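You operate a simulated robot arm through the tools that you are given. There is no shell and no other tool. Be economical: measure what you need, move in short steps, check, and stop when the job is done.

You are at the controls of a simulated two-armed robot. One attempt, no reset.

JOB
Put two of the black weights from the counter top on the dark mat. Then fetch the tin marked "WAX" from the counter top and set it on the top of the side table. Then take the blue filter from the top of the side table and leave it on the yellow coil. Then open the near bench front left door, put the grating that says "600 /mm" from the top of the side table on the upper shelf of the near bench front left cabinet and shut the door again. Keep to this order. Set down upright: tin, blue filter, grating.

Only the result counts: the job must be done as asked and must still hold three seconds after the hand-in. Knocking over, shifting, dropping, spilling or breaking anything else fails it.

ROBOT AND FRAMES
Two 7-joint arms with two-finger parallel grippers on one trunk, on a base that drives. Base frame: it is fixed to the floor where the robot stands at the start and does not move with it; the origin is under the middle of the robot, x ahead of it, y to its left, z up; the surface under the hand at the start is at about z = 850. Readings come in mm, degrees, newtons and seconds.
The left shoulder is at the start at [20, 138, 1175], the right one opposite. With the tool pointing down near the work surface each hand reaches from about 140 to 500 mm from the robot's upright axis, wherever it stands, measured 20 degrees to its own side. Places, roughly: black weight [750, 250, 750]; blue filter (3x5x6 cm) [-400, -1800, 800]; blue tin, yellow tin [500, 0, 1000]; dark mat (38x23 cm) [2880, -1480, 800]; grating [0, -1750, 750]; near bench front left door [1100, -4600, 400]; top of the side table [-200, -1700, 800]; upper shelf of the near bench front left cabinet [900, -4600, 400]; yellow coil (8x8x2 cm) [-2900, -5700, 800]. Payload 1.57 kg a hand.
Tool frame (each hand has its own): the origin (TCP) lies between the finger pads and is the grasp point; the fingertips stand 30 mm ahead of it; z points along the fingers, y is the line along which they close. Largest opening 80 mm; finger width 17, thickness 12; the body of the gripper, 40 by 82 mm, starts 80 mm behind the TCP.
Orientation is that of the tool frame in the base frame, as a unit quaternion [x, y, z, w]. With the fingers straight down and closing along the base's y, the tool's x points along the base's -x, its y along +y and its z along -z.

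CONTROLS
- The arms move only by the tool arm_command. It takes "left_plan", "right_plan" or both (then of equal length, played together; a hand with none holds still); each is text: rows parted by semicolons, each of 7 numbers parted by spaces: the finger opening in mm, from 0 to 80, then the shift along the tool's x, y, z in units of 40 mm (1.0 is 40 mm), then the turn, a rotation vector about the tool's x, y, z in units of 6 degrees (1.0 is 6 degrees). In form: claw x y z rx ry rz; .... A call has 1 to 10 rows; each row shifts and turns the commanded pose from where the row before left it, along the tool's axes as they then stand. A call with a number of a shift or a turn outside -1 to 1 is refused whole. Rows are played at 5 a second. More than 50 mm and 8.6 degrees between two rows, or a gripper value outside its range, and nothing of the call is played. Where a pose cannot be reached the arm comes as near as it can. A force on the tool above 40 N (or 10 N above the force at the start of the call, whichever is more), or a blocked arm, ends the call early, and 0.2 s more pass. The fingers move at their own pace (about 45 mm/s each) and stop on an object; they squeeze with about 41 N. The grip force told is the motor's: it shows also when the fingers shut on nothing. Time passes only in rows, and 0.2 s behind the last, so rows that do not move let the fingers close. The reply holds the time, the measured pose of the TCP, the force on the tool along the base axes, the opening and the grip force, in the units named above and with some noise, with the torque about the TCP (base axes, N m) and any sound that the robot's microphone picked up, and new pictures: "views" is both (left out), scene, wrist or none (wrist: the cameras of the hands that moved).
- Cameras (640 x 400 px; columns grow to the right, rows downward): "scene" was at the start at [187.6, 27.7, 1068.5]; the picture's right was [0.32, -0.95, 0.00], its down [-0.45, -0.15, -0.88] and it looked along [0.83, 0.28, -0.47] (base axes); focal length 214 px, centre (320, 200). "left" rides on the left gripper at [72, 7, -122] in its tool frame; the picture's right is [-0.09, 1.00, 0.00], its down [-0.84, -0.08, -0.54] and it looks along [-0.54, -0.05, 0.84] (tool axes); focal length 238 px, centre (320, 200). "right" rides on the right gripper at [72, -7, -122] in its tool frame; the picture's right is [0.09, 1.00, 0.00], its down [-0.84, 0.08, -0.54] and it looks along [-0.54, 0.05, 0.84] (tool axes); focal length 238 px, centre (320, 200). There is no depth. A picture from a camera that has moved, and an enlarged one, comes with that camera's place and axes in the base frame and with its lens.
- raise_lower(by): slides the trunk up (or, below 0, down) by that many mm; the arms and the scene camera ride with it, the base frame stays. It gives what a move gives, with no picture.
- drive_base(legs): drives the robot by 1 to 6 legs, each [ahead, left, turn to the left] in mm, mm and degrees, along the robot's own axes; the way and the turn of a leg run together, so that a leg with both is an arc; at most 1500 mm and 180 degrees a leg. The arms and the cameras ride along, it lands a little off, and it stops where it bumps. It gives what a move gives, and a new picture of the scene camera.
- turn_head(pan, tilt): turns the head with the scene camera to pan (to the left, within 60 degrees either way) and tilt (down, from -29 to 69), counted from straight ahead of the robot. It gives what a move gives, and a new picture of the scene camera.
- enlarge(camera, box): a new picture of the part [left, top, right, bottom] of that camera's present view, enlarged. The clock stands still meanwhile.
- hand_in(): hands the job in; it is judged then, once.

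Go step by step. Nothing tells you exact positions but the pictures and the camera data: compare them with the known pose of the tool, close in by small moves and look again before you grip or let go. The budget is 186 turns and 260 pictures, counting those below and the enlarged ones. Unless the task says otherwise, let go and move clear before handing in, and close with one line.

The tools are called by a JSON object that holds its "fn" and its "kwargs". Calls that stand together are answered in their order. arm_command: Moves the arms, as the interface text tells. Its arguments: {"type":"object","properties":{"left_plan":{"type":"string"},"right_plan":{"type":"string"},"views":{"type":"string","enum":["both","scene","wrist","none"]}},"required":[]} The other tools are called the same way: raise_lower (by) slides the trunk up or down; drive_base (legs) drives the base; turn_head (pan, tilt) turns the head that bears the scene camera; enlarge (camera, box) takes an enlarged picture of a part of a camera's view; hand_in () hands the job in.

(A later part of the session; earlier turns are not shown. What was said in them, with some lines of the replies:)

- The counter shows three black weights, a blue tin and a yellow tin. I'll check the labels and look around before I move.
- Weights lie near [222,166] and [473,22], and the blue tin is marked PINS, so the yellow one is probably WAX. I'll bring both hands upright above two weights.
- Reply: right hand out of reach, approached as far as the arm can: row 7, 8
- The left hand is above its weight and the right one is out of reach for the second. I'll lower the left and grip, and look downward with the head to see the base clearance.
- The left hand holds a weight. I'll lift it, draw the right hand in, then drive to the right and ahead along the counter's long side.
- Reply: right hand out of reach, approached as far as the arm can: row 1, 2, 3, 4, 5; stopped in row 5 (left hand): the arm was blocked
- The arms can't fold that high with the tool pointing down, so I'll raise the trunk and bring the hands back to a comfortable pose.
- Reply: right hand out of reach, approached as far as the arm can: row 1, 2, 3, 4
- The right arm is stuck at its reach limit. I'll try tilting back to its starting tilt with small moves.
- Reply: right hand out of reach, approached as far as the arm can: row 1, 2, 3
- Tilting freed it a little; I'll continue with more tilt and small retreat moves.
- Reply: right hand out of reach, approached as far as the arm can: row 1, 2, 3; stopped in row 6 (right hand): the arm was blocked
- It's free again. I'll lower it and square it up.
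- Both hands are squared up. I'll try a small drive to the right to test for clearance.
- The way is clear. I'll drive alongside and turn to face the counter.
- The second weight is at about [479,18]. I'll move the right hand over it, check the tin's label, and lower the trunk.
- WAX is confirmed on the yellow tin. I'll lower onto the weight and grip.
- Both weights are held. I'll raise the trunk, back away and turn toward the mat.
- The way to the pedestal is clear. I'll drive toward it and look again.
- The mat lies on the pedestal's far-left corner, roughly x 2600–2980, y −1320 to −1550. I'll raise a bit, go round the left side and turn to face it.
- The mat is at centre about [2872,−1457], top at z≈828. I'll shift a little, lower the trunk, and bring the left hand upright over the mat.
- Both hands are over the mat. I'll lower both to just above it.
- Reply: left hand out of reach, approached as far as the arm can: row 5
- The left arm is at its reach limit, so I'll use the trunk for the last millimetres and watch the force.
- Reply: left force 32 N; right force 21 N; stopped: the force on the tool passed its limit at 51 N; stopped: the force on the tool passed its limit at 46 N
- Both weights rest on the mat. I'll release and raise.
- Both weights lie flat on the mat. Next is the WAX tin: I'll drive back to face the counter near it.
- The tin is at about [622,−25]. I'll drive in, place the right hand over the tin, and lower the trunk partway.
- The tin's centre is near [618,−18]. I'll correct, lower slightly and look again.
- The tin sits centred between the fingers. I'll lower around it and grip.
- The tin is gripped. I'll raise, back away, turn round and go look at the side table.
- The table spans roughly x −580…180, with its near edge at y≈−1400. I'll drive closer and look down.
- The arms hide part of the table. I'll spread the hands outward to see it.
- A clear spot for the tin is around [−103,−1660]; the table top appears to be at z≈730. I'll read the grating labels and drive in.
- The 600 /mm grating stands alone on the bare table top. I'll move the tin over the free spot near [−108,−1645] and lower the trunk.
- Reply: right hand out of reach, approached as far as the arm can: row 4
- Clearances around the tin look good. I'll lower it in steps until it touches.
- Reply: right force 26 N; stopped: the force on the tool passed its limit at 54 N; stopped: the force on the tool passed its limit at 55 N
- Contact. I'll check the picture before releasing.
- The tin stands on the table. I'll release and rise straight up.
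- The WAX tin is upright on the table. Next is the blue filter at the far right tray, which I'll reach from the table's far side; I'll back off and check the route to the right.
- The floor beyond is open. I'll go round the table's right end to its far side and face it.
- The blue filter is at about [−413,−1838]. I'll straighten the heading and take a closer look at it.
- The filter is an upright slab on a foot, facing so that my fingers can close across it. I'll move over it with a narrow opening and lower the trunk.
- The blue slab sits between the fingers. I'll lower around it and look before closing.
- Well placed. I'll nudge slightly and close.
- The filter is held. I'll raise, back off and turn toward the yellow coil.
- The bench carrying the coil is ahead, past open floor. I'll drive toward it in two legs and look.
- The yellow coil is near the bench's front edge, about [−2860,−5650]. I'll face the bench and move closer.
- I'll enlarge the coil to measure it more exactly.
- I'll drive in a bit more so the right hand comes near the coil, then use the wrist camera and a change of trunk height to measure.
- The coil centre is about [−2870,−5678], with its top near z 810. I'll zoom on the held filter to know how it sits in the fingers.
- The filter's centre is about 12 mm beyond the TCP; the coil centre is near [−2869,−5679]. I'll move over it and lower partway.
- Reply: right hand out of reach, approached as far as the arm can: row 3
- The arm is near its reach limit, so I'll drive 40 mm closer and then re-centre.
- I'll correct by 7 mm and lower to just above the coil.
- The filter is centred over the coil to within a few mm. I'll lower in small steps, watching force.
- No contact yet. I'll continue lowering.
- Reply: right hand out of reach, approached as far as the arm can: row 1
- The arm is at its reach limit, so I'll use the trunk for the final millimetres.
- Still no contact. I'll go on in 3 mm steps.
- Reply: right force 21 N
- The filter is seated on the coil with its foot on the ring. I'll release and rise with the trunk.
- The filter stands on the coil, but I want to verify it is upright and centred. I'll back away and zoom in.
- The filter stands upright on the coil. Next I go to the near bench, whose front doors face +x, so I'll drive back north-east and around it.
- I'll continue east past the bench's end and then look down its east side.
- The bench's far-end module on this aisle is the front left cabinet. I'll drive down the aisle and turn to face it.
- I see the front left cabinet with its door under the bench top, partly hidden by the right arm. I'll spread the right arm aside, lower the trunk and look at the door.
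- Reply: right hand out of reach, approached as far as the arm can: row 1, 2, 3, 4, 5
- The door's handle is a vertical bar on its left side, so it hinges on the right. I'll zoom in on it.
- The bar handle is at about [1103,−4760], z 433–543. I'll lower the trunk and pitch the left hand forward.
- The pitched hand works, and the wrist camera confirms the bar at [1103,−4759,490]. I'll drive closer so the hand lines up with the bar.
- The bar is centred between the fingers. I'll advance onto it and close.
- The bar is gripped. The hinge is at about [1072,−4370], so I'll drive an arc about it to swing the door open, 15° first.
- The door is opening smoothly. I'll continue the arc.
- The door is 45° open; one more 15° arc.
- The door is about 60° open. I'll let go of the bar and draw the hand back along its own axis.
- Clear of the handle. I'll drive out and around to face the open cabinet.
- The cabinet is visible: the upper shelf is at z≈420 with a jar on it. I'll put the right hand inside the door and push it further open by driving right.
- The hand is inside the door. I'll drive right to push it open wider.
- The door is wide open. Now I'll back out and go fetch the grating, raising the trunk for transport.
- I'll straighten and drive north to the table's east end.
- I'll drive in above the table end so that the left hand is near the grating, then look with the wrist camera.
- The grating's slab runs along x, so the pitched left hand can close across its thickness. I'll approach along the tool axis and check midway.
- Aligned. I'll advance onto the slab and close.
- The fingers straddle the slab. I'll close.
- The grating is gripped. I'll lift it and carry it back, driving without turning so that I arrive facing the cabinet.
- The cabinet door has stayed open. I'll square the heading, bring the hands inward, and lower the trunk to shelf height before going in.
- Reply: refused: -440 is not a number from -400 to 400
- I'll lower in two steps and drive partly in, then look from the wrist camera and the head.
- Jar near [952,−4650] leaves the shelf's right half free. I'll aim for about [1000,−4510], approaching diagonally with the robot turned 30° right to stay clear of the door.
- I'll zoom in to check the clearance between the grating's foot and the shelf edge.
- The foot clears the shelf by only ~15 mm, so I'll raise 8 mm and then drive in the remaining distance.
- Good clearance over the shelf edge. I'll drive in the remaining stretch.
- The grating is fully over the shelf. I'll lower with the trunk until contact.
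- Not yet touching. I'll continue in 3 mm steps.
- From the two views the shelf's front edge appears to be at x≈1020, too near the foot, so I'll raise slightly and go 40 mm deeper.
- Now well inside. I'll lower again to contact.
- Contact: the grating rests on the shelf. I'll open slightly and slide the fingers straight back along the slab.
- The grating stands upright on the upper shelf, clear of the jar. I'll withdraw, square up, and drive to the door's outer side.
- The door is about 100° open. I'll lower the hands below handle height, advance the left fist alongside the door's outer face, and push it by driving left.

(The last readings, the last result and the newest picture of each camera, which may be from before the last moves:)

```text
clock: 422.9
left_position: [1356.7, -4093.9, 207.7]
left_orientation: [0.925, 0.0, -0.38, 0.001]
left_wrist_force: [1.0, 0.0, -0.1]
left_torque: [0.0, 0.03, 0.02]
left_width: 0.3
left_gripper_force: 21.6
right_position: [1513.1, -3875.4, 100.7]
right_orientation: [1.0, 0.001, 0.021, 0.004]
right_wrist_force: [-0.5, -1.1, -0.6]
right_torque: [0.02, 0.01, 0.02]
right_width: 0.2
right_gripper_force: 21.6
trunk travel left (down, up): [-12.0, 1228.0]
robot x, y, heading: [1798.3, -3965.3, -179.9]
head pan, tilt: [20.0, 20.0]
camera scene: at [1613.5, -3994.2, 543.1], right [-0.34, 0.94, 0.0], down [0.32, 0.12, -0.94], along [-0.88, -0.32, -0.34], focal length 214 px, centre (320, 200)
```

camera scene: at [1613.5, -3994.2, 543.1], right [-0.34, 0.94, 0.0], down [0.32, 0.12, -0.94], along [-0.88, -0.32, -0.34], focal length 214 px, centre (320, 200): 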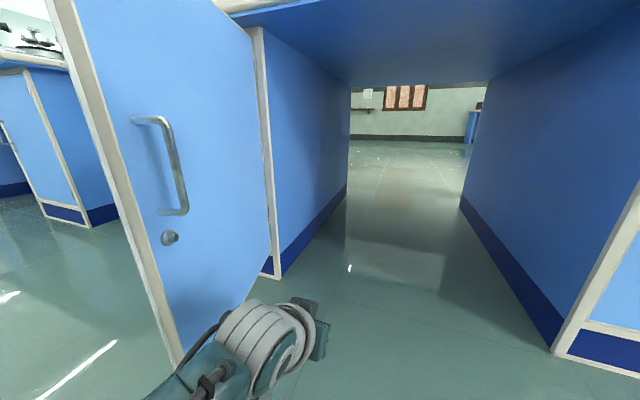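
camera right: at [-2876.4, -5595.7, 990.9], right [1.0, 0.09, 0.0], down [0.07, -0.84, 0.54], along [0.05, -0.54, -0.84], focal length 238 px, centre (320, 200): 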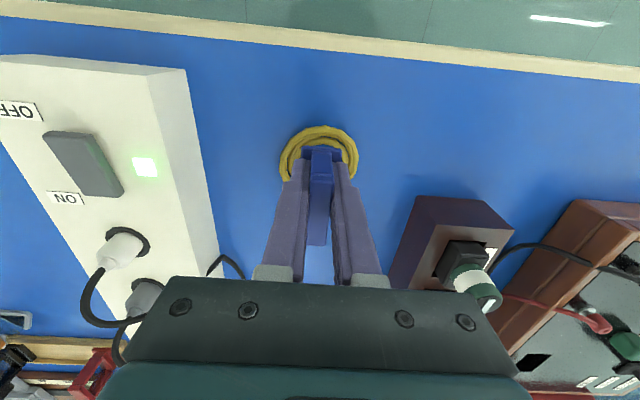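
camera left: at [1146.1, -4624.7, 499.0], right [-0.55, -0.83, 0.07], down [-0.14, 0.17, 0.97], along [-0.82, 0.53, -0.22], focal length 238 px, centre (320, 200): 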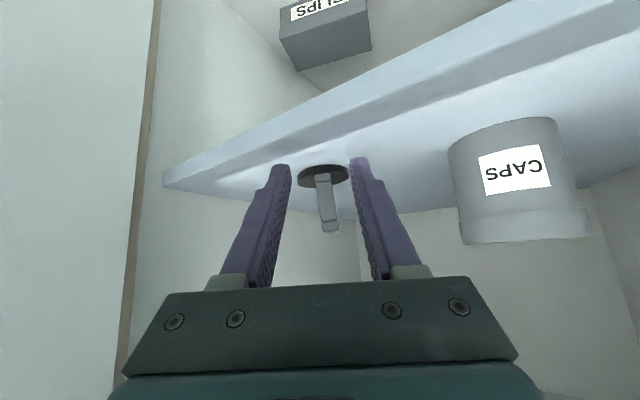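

I'll drive left to push the door.

{"fn": "drive_base", "kwargs": {"legs": [[0, 220, 0]]}}

```text
clock: 424.6
left_position: [1354.8, -4304.9, 208.2]
left_orientation: [0.925, -0.001, -0.381, -0.001]
left_wrist_force: [-0.3, 0.2, 0.3]
left_torque: [-0.01, -0.02, 0.03]
left_width: 0.2
left_gripper_force: 21.8
right_position: [1511.4, -4086.4, 99.9]
right_orientation: [1.0, 0.002, 0.02, 0.002]
right_wrist_force: [0.6, 0.8, 1.1]
right_torque: [-0.02, 0.02, 0.01]
right_width: 0.0
right_gripper_force: 20.9
trunk travel left (down, up): [-12.0, 1228.0]
robot x, y, heading: [1797.7, -4176.2, -180.0]
head pan, tilt: [20.0, 20.0]
camera scene: at [1611.8, -4205.6, 543.4], right [-0.34, 0.94, 0.0], down [0.32, 0.12, -0.94], along [-0.88, -0.32, -0.34], focal length 214 px, centre (320, 200)
```

scene: 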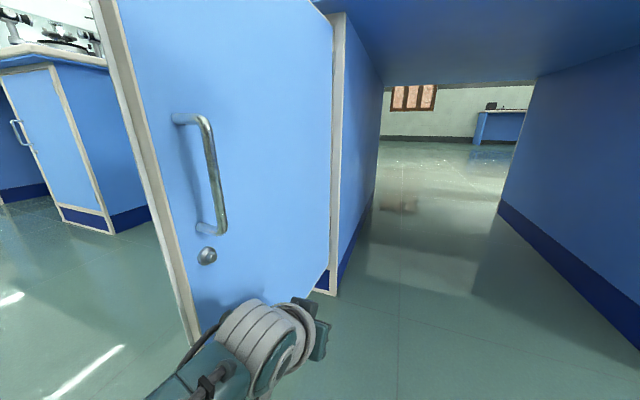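

It works; the door is swinging. I'll continue.

{"fn": "drive_base", "kwargs": {"legs": [[0, 200, 0]]}}

```text
clock: 426.2
left_position: [1354.4, -4502.8, 207.7]
left_orientation: [0.925, 0.0, -0.38, -0.002]
left_wrist_force: [-0.8, 0.6, 0.7]
left_torque: [-0.05, -0.01, 0.0]
left_width: 0.2
left_gripper_force: 21.5
right_position: [1511.9, -4283.8, 100.4]
right_orientation: [1.0, 0.0, 0.02, 0.002]
right_wrist_force: [0.0, 0.1, 0.1]
right_torque: [-0.06, -0.03, 0.03]
right_width: 0.1
right_gripper_force: 21.7
trunk travel left (down, up): [-12.0, 1228.0]
robot x, y, heading: [1801.6, -4377.2, -179.9]
head pan, tilt: [20.0, 20.0]
camera scene: at [1612.2, -4405.2, 543.4], right [-0.34, 0.94, 0.0], down [0.32, 0.12, -0.94], along [-0.88, -0.32, -0.34], focal length 214 px, centre (320, 200)
```

scene: 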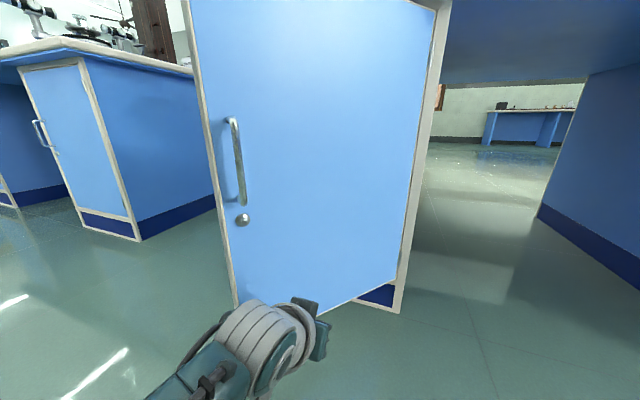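

The door is roughly half closed. Now I'll push forward and slightly left.

{"fn": "drive_base", "kwargs": {"legs": [[130, 50, 0]]}}

```text
clock: 427.5
left_position: [1236.9, -4556.9, 206.7]
left_orientation: [0.925, 0.0, -0.379, 0.0]
left_wrist_force: [-0.2, 0.3, 0.6]
left_torque: [-0.04, 0.01, 0.03]
left_width: 0.0
left_gripper_force: 21.3
right_position: [1392.1, -4336.2, 98.9]
right_orientation: [1.0, 0.002, 0.022, 0.003]
right_wrist_force: [0.3, -0.2, 0.5]
right_torque: [-0.02, 0.05, 0.01]
right_width: 0.0
right_gripper_force: 21.6
trunk travel left (down, up): [-12.0, 1228.0]
robot x, y, heading: [1674.6, -4426.7, -180.0]
head pan, tilt: [20.0, 20.0]
camera scene: at [1491.5, -4457.0, 543.0], right [-0.35, 0.94, 0.0], down [0.32, 0.12, -0.94], along [-0.88, -0.32, -0.34], focal length 214 px, centre (320, 200)
```

scene: 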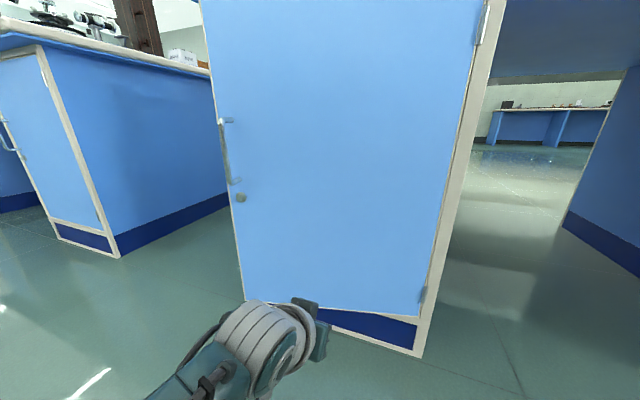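

Continuing to push it shut.

{"fn": "drive_base", "kwargs": {"legs": [[110, 30, 0]]}}

```text
clock: 428.7
left_position: [1124.8, -4585.8, 206.4]
left_orientation: [0.926, 0.0, -0.378, 0.0]
left_wrist_force: [0.6, 0.0, -0.2]
left_torque: [0.01, 0.0, -0.01]
left_width: 0.1
left_gripper_force: 21.2
right_position: [1283.3, -4366.9, 99.0]
right_orientation: [1.0, 0.003, 0.021, 0.004]
right_wrist_force: [0.3, 0.7, 0.4]
right_torque: [-0.03, 0.03, 0.02]
right_width: 0.0
right_gripper_force: 20.7
trunk travel left (down, up): [-12.0, 1228.0]
robot x, y, heading: [1561.7, -4452.8, -179.7]
head pan, tilt: [20.0, 20.0]
camera scene: at [1381.5, -4487.9, 543.0], right [-0.35, 0.94, 0.0], down [0.32, 0.12, -0.94], along [-0.88, -0.32, -0.34], focal length 214 px, centre (320, 200)
```

scene: 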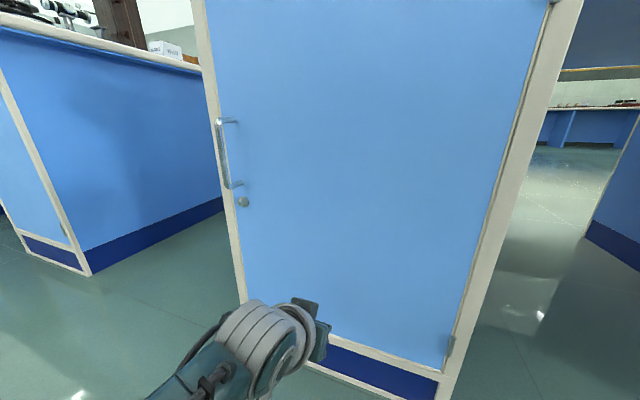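

Nearly shut. I'll press the last bit.

{"fn": "drive_base", "kwargs": {"legs": [[28, 0, 0]]}}

{"fn": "enlarge", "kwargs": {"camera": "scene", "box": [180, 60, 340, 240]}}

```text
clock: 429.6
left_position: [1095.0, -4587.0, 206.4]
left_orientation: [0.925, 0.0, -0.379, 0.0]
left_wrist_force: [3.2, 0.0, 0.9]
left_torque: [0.02, -0.06, -0.02]
left_width: 0.2
left_gripper_force: 21.2
right_position: [1252.3, -4368.7, 99.8]
right_orientation: [1.0, 0.003, 0.022, 0.003]
right_wrist_force: [-0.4, -1.9, 0.4]
right_torque: [0.01, 0.0, 0.0]
right_width: 0.0
right_gripper_force: 21.3
trunk travel left (down, up): [-12.0, 1228.0]
robot x, y, heading: [1534.8, -4451.2, -179.5]
head pan, tilt: [20.0, 20.0]
camera scene: at [1351.8, -4488.7, 543.2], right [-0.35, 0.94, 0.0], down [0.32, 0.12, -0.94], along [-0.88, -0.33, -0.34], focal length 214 px, centre (320, 200)
```

scene: 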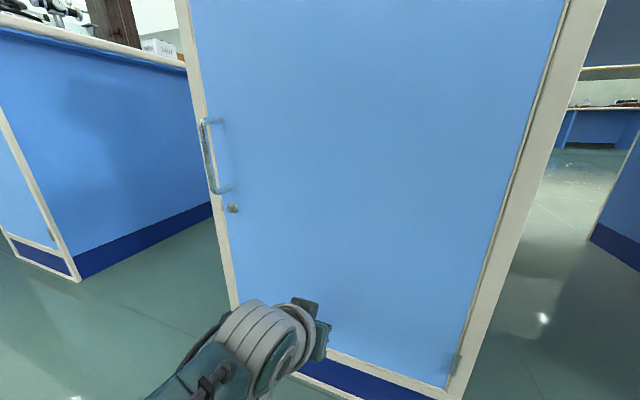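

```text
2.22 times, centred on (260, 150) of scene
camera zoom: at [1351.8, -4488.7, 543.2], right [-0.35, 0.94, 0.0], down [0.32, 0.12, -0.94], along [-0.88, -0.33, -0.34], focal length 477 px, centre (453, 311)
```

zoom: 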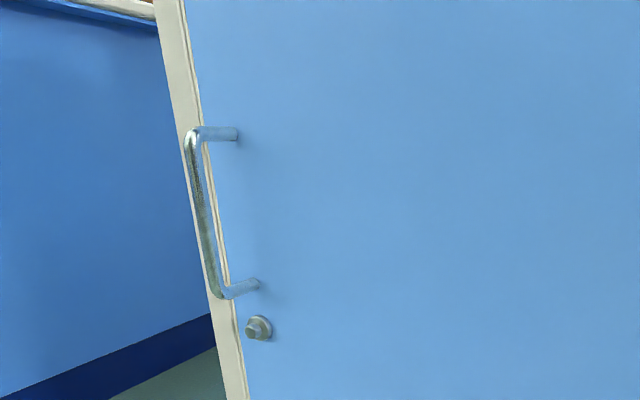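

I'll press a little more with the arm to be sure it's fully closed.

{"fn": "arm_command", "kwargs": {"left_plan": "0 -0.1 0 0.1 0 0 0;0 -0.1 0 0.1 0 0 0;0 0 0 0 0 0 0;0 -0.1 0 0.1 0 0 0;0 0 0 0 0 0 0", "views": "none"}}

{"fn": "enlarge", "kwargs": {"camera": "scene", "box": [180, 60, 340, 240]}}

```text
clock: 430.8
left_position: [1094.9, -4588.7, 200.1]
left_orientation: [0.928, 0.0, -0.372, 0.001]
left_wrist_force: [32.5, -0.2, 7.7]
left_torque: [0.02, -0.29, -0.01]
left_width: 0.0
left_gripper_force: 20.8
right_position: [1268.7, -4369.4, 96.1]
right_orientation: [1.0, 0.002, 0.027, 0.003]
right_wrist_force: [-0.1, 0.2, 0.4]
right_torque: [-0.01, -0.01, 0.01]
right_width: 0.1
right_gripper_force: 21.5
trunk travel left (down, up): [-12.0, 1228.0]
robot x, y, heading: [1534.4, -4455.0, -179.8]
head pan, tilt: [20.0, 20.0]
```

```text
2.22 times, centred on (260, 150) of scene
camera zoom: at [1364.1, -4489.2, 541.6], right [-0.35, 0.94, 0.0], down [0.33, 0.12, -0.94], along [-0.88, -0.33, -0.35], focal length 477 px, centre (453, 311)
```

zoom: 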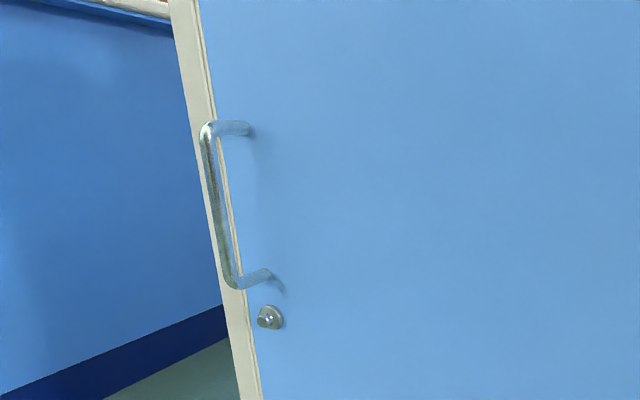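

It resists firmly, so the door is shut. I'll withdraw and check it.

{"fn": "arm_command", "kwargs": {"left_plan": "0 0.3 0 -0.3 0 0 0;0 0.4 0 -0.4 0 0 0;0 0 0 0 0 0 0", "views": "none"}}

{"fn": "drive_base", "kwargs": {"legs": [[-450, 0, 0]]}}

{"fn": "raise_lower", "kwargs": {"by": 350}}

{"fn": "turn_head", "kwargs": {"pan": 5, "tilt": 25}}

```text
clock: 431.6
left_position: [1117.2, -4585.9, 206.5]
left_orientation: [0.925, 0.0, -0.381, 0.0]
left_wrist_force: [0.0, 0.5, 0.1]
left_torque: [0.02, -0.04, 0.01]
left_width: 0.3
left_gripper_force: 21.6
right_position: [1251.8, -4368.5, 98.5]
right_orientation: [1.0, 0.003, 0.021, 0.004]
right_wrist_force: [0.4, -0.5, -0.1]
right_torque: [0.0, -0.02, 0.02]
right_width: 0.0
right_gripper_force: 21.4
trunk travel left (down, up): [-12.0, 1228.0]
robot x, y, heading: [1534.7, -4452.1, -179.5]
head pan, tilt: [20.0, 20.0]
```

```text
clock: 434.3
left_position: [1565.1, -4585.3, 206.9]
left_orientation: [0.924, 0.0, -0.381, 0.0]
left_wrist_force: [0.3, 0.4, 0.0]
left_torque: [-0.01, -0.02, 0.0]
left_width: 0.0
left_gripper_force: 21.3
right_position: [1700.7, -4366.9, 100.1]
right_orientation: [1.0, 0.003, 0.02, 0.004]
right_wrist_force: [0.0, -0.1, 0.6]
right_torque: [0.03, -0.04, 0.01]
right_width: 0.0
right_gripper_force: 21.4
trunk travel left (down, up): [-12.0, 1228.0]
robot x, y, heading: [1987.9, -4455.1, -179.8]
head pan, tilt: [20.0, 20.0]
camera scene: at [1800.6, -4487.0, 543.7], right [-0.35, 0.94, 0.0], down [0.32, 0.12, -0.94], along [-0.88, -0.33, -0.34], focal length 214 px, centre (320, 200)
```

scene: 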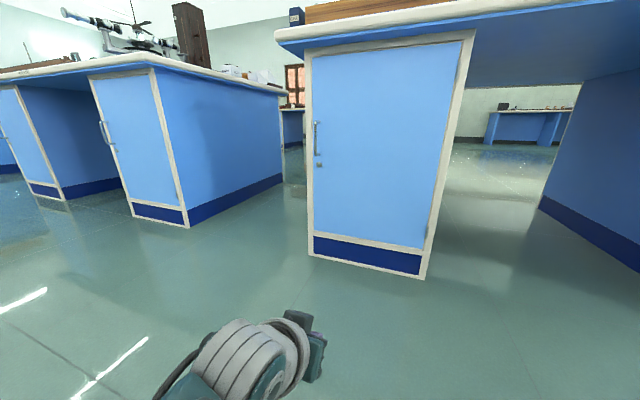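

```text
clock: 437.7
left_position: [1566.7, -4585.2, 556.7]
left_orientation: [0.925, 0.0, -0.38, 0.0]
left_wrist_force: [-0.4, 0.1, 0.0]
left_torque: [0.02, 0.0, 0.0]
left_width: 0.1
left_gripper_force: 20.9
right_position: [1702.6, -4367.2, 450.1]
right_orientation: [1.0, 0.003, 0.02, 0.004]
right_wrist_force: [-0.6, -0.4, 0.0]
right_torque: [-0.02, 0.02, 0.06]
right_width: 0.0
right_gripper_force: 21.2
trunk travel left (down, up): [-362.0, 878.0]
robot x, y, heading: [1990.5, -4451.5, -179.7]
head pan, tilt: [20.0, 20.0]
```

```text
clock: 438.5
left_position: [1568.3, -4585.4, 557.3]
left_orientation: [0.925, 0.0, -0.381, 0.0]
left_wrist_force: [0.1, 0.0, 0.8]
left_torque: [0.03, -0.03, 0.02]
left_width: 0.0
left_gripper_force: 21.4
right_position: [1701.4, -4366.5, 449.1]
right_orientation: [1.0, 0.002, 0.022, 0.004]
right_wrist_force: [1.0, 0.6, 0.2]
right_torque: [0.01, 0.03, 0.03]
right_width: 0.0
right_gripper_force: 21.3
trunk travel left (down, up): [-362.0, 878.0]
robot x, y, heading: [1989.4, -4455.1, -179.7]
head pan, tilt: [5.0, 25.0]
camera scene: at [1797.8, -4463.2, 885.4], right [-0.09, 1.0, 0.0], down [0.42, 0.04, -0.91], along [-0.9, -0.08, -0.42], focal length 214 px, centre (320, 200)
```

scene: 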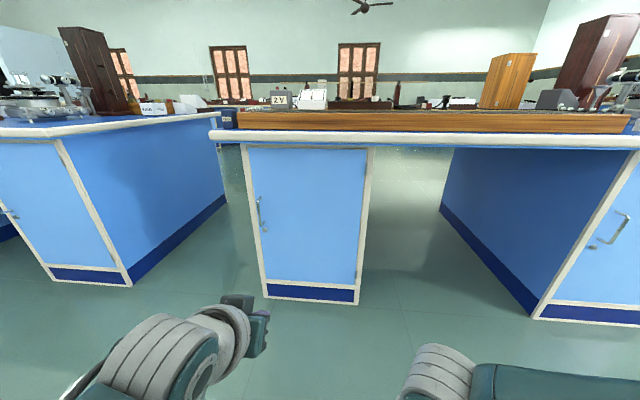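

The door is fully shut, both hands are clear, and every step has been done and checked in order. I'm handing in now.

{"fn": "hand_in", "kwargs": {}}

```text
The job is handed in.
```

The job is done and handed in: two weights on the mat, the WAX tin upright on the side table, the blue filter upright on the yellow coil, and the 600 /mm grating upright on the upper shelf with the door shut.
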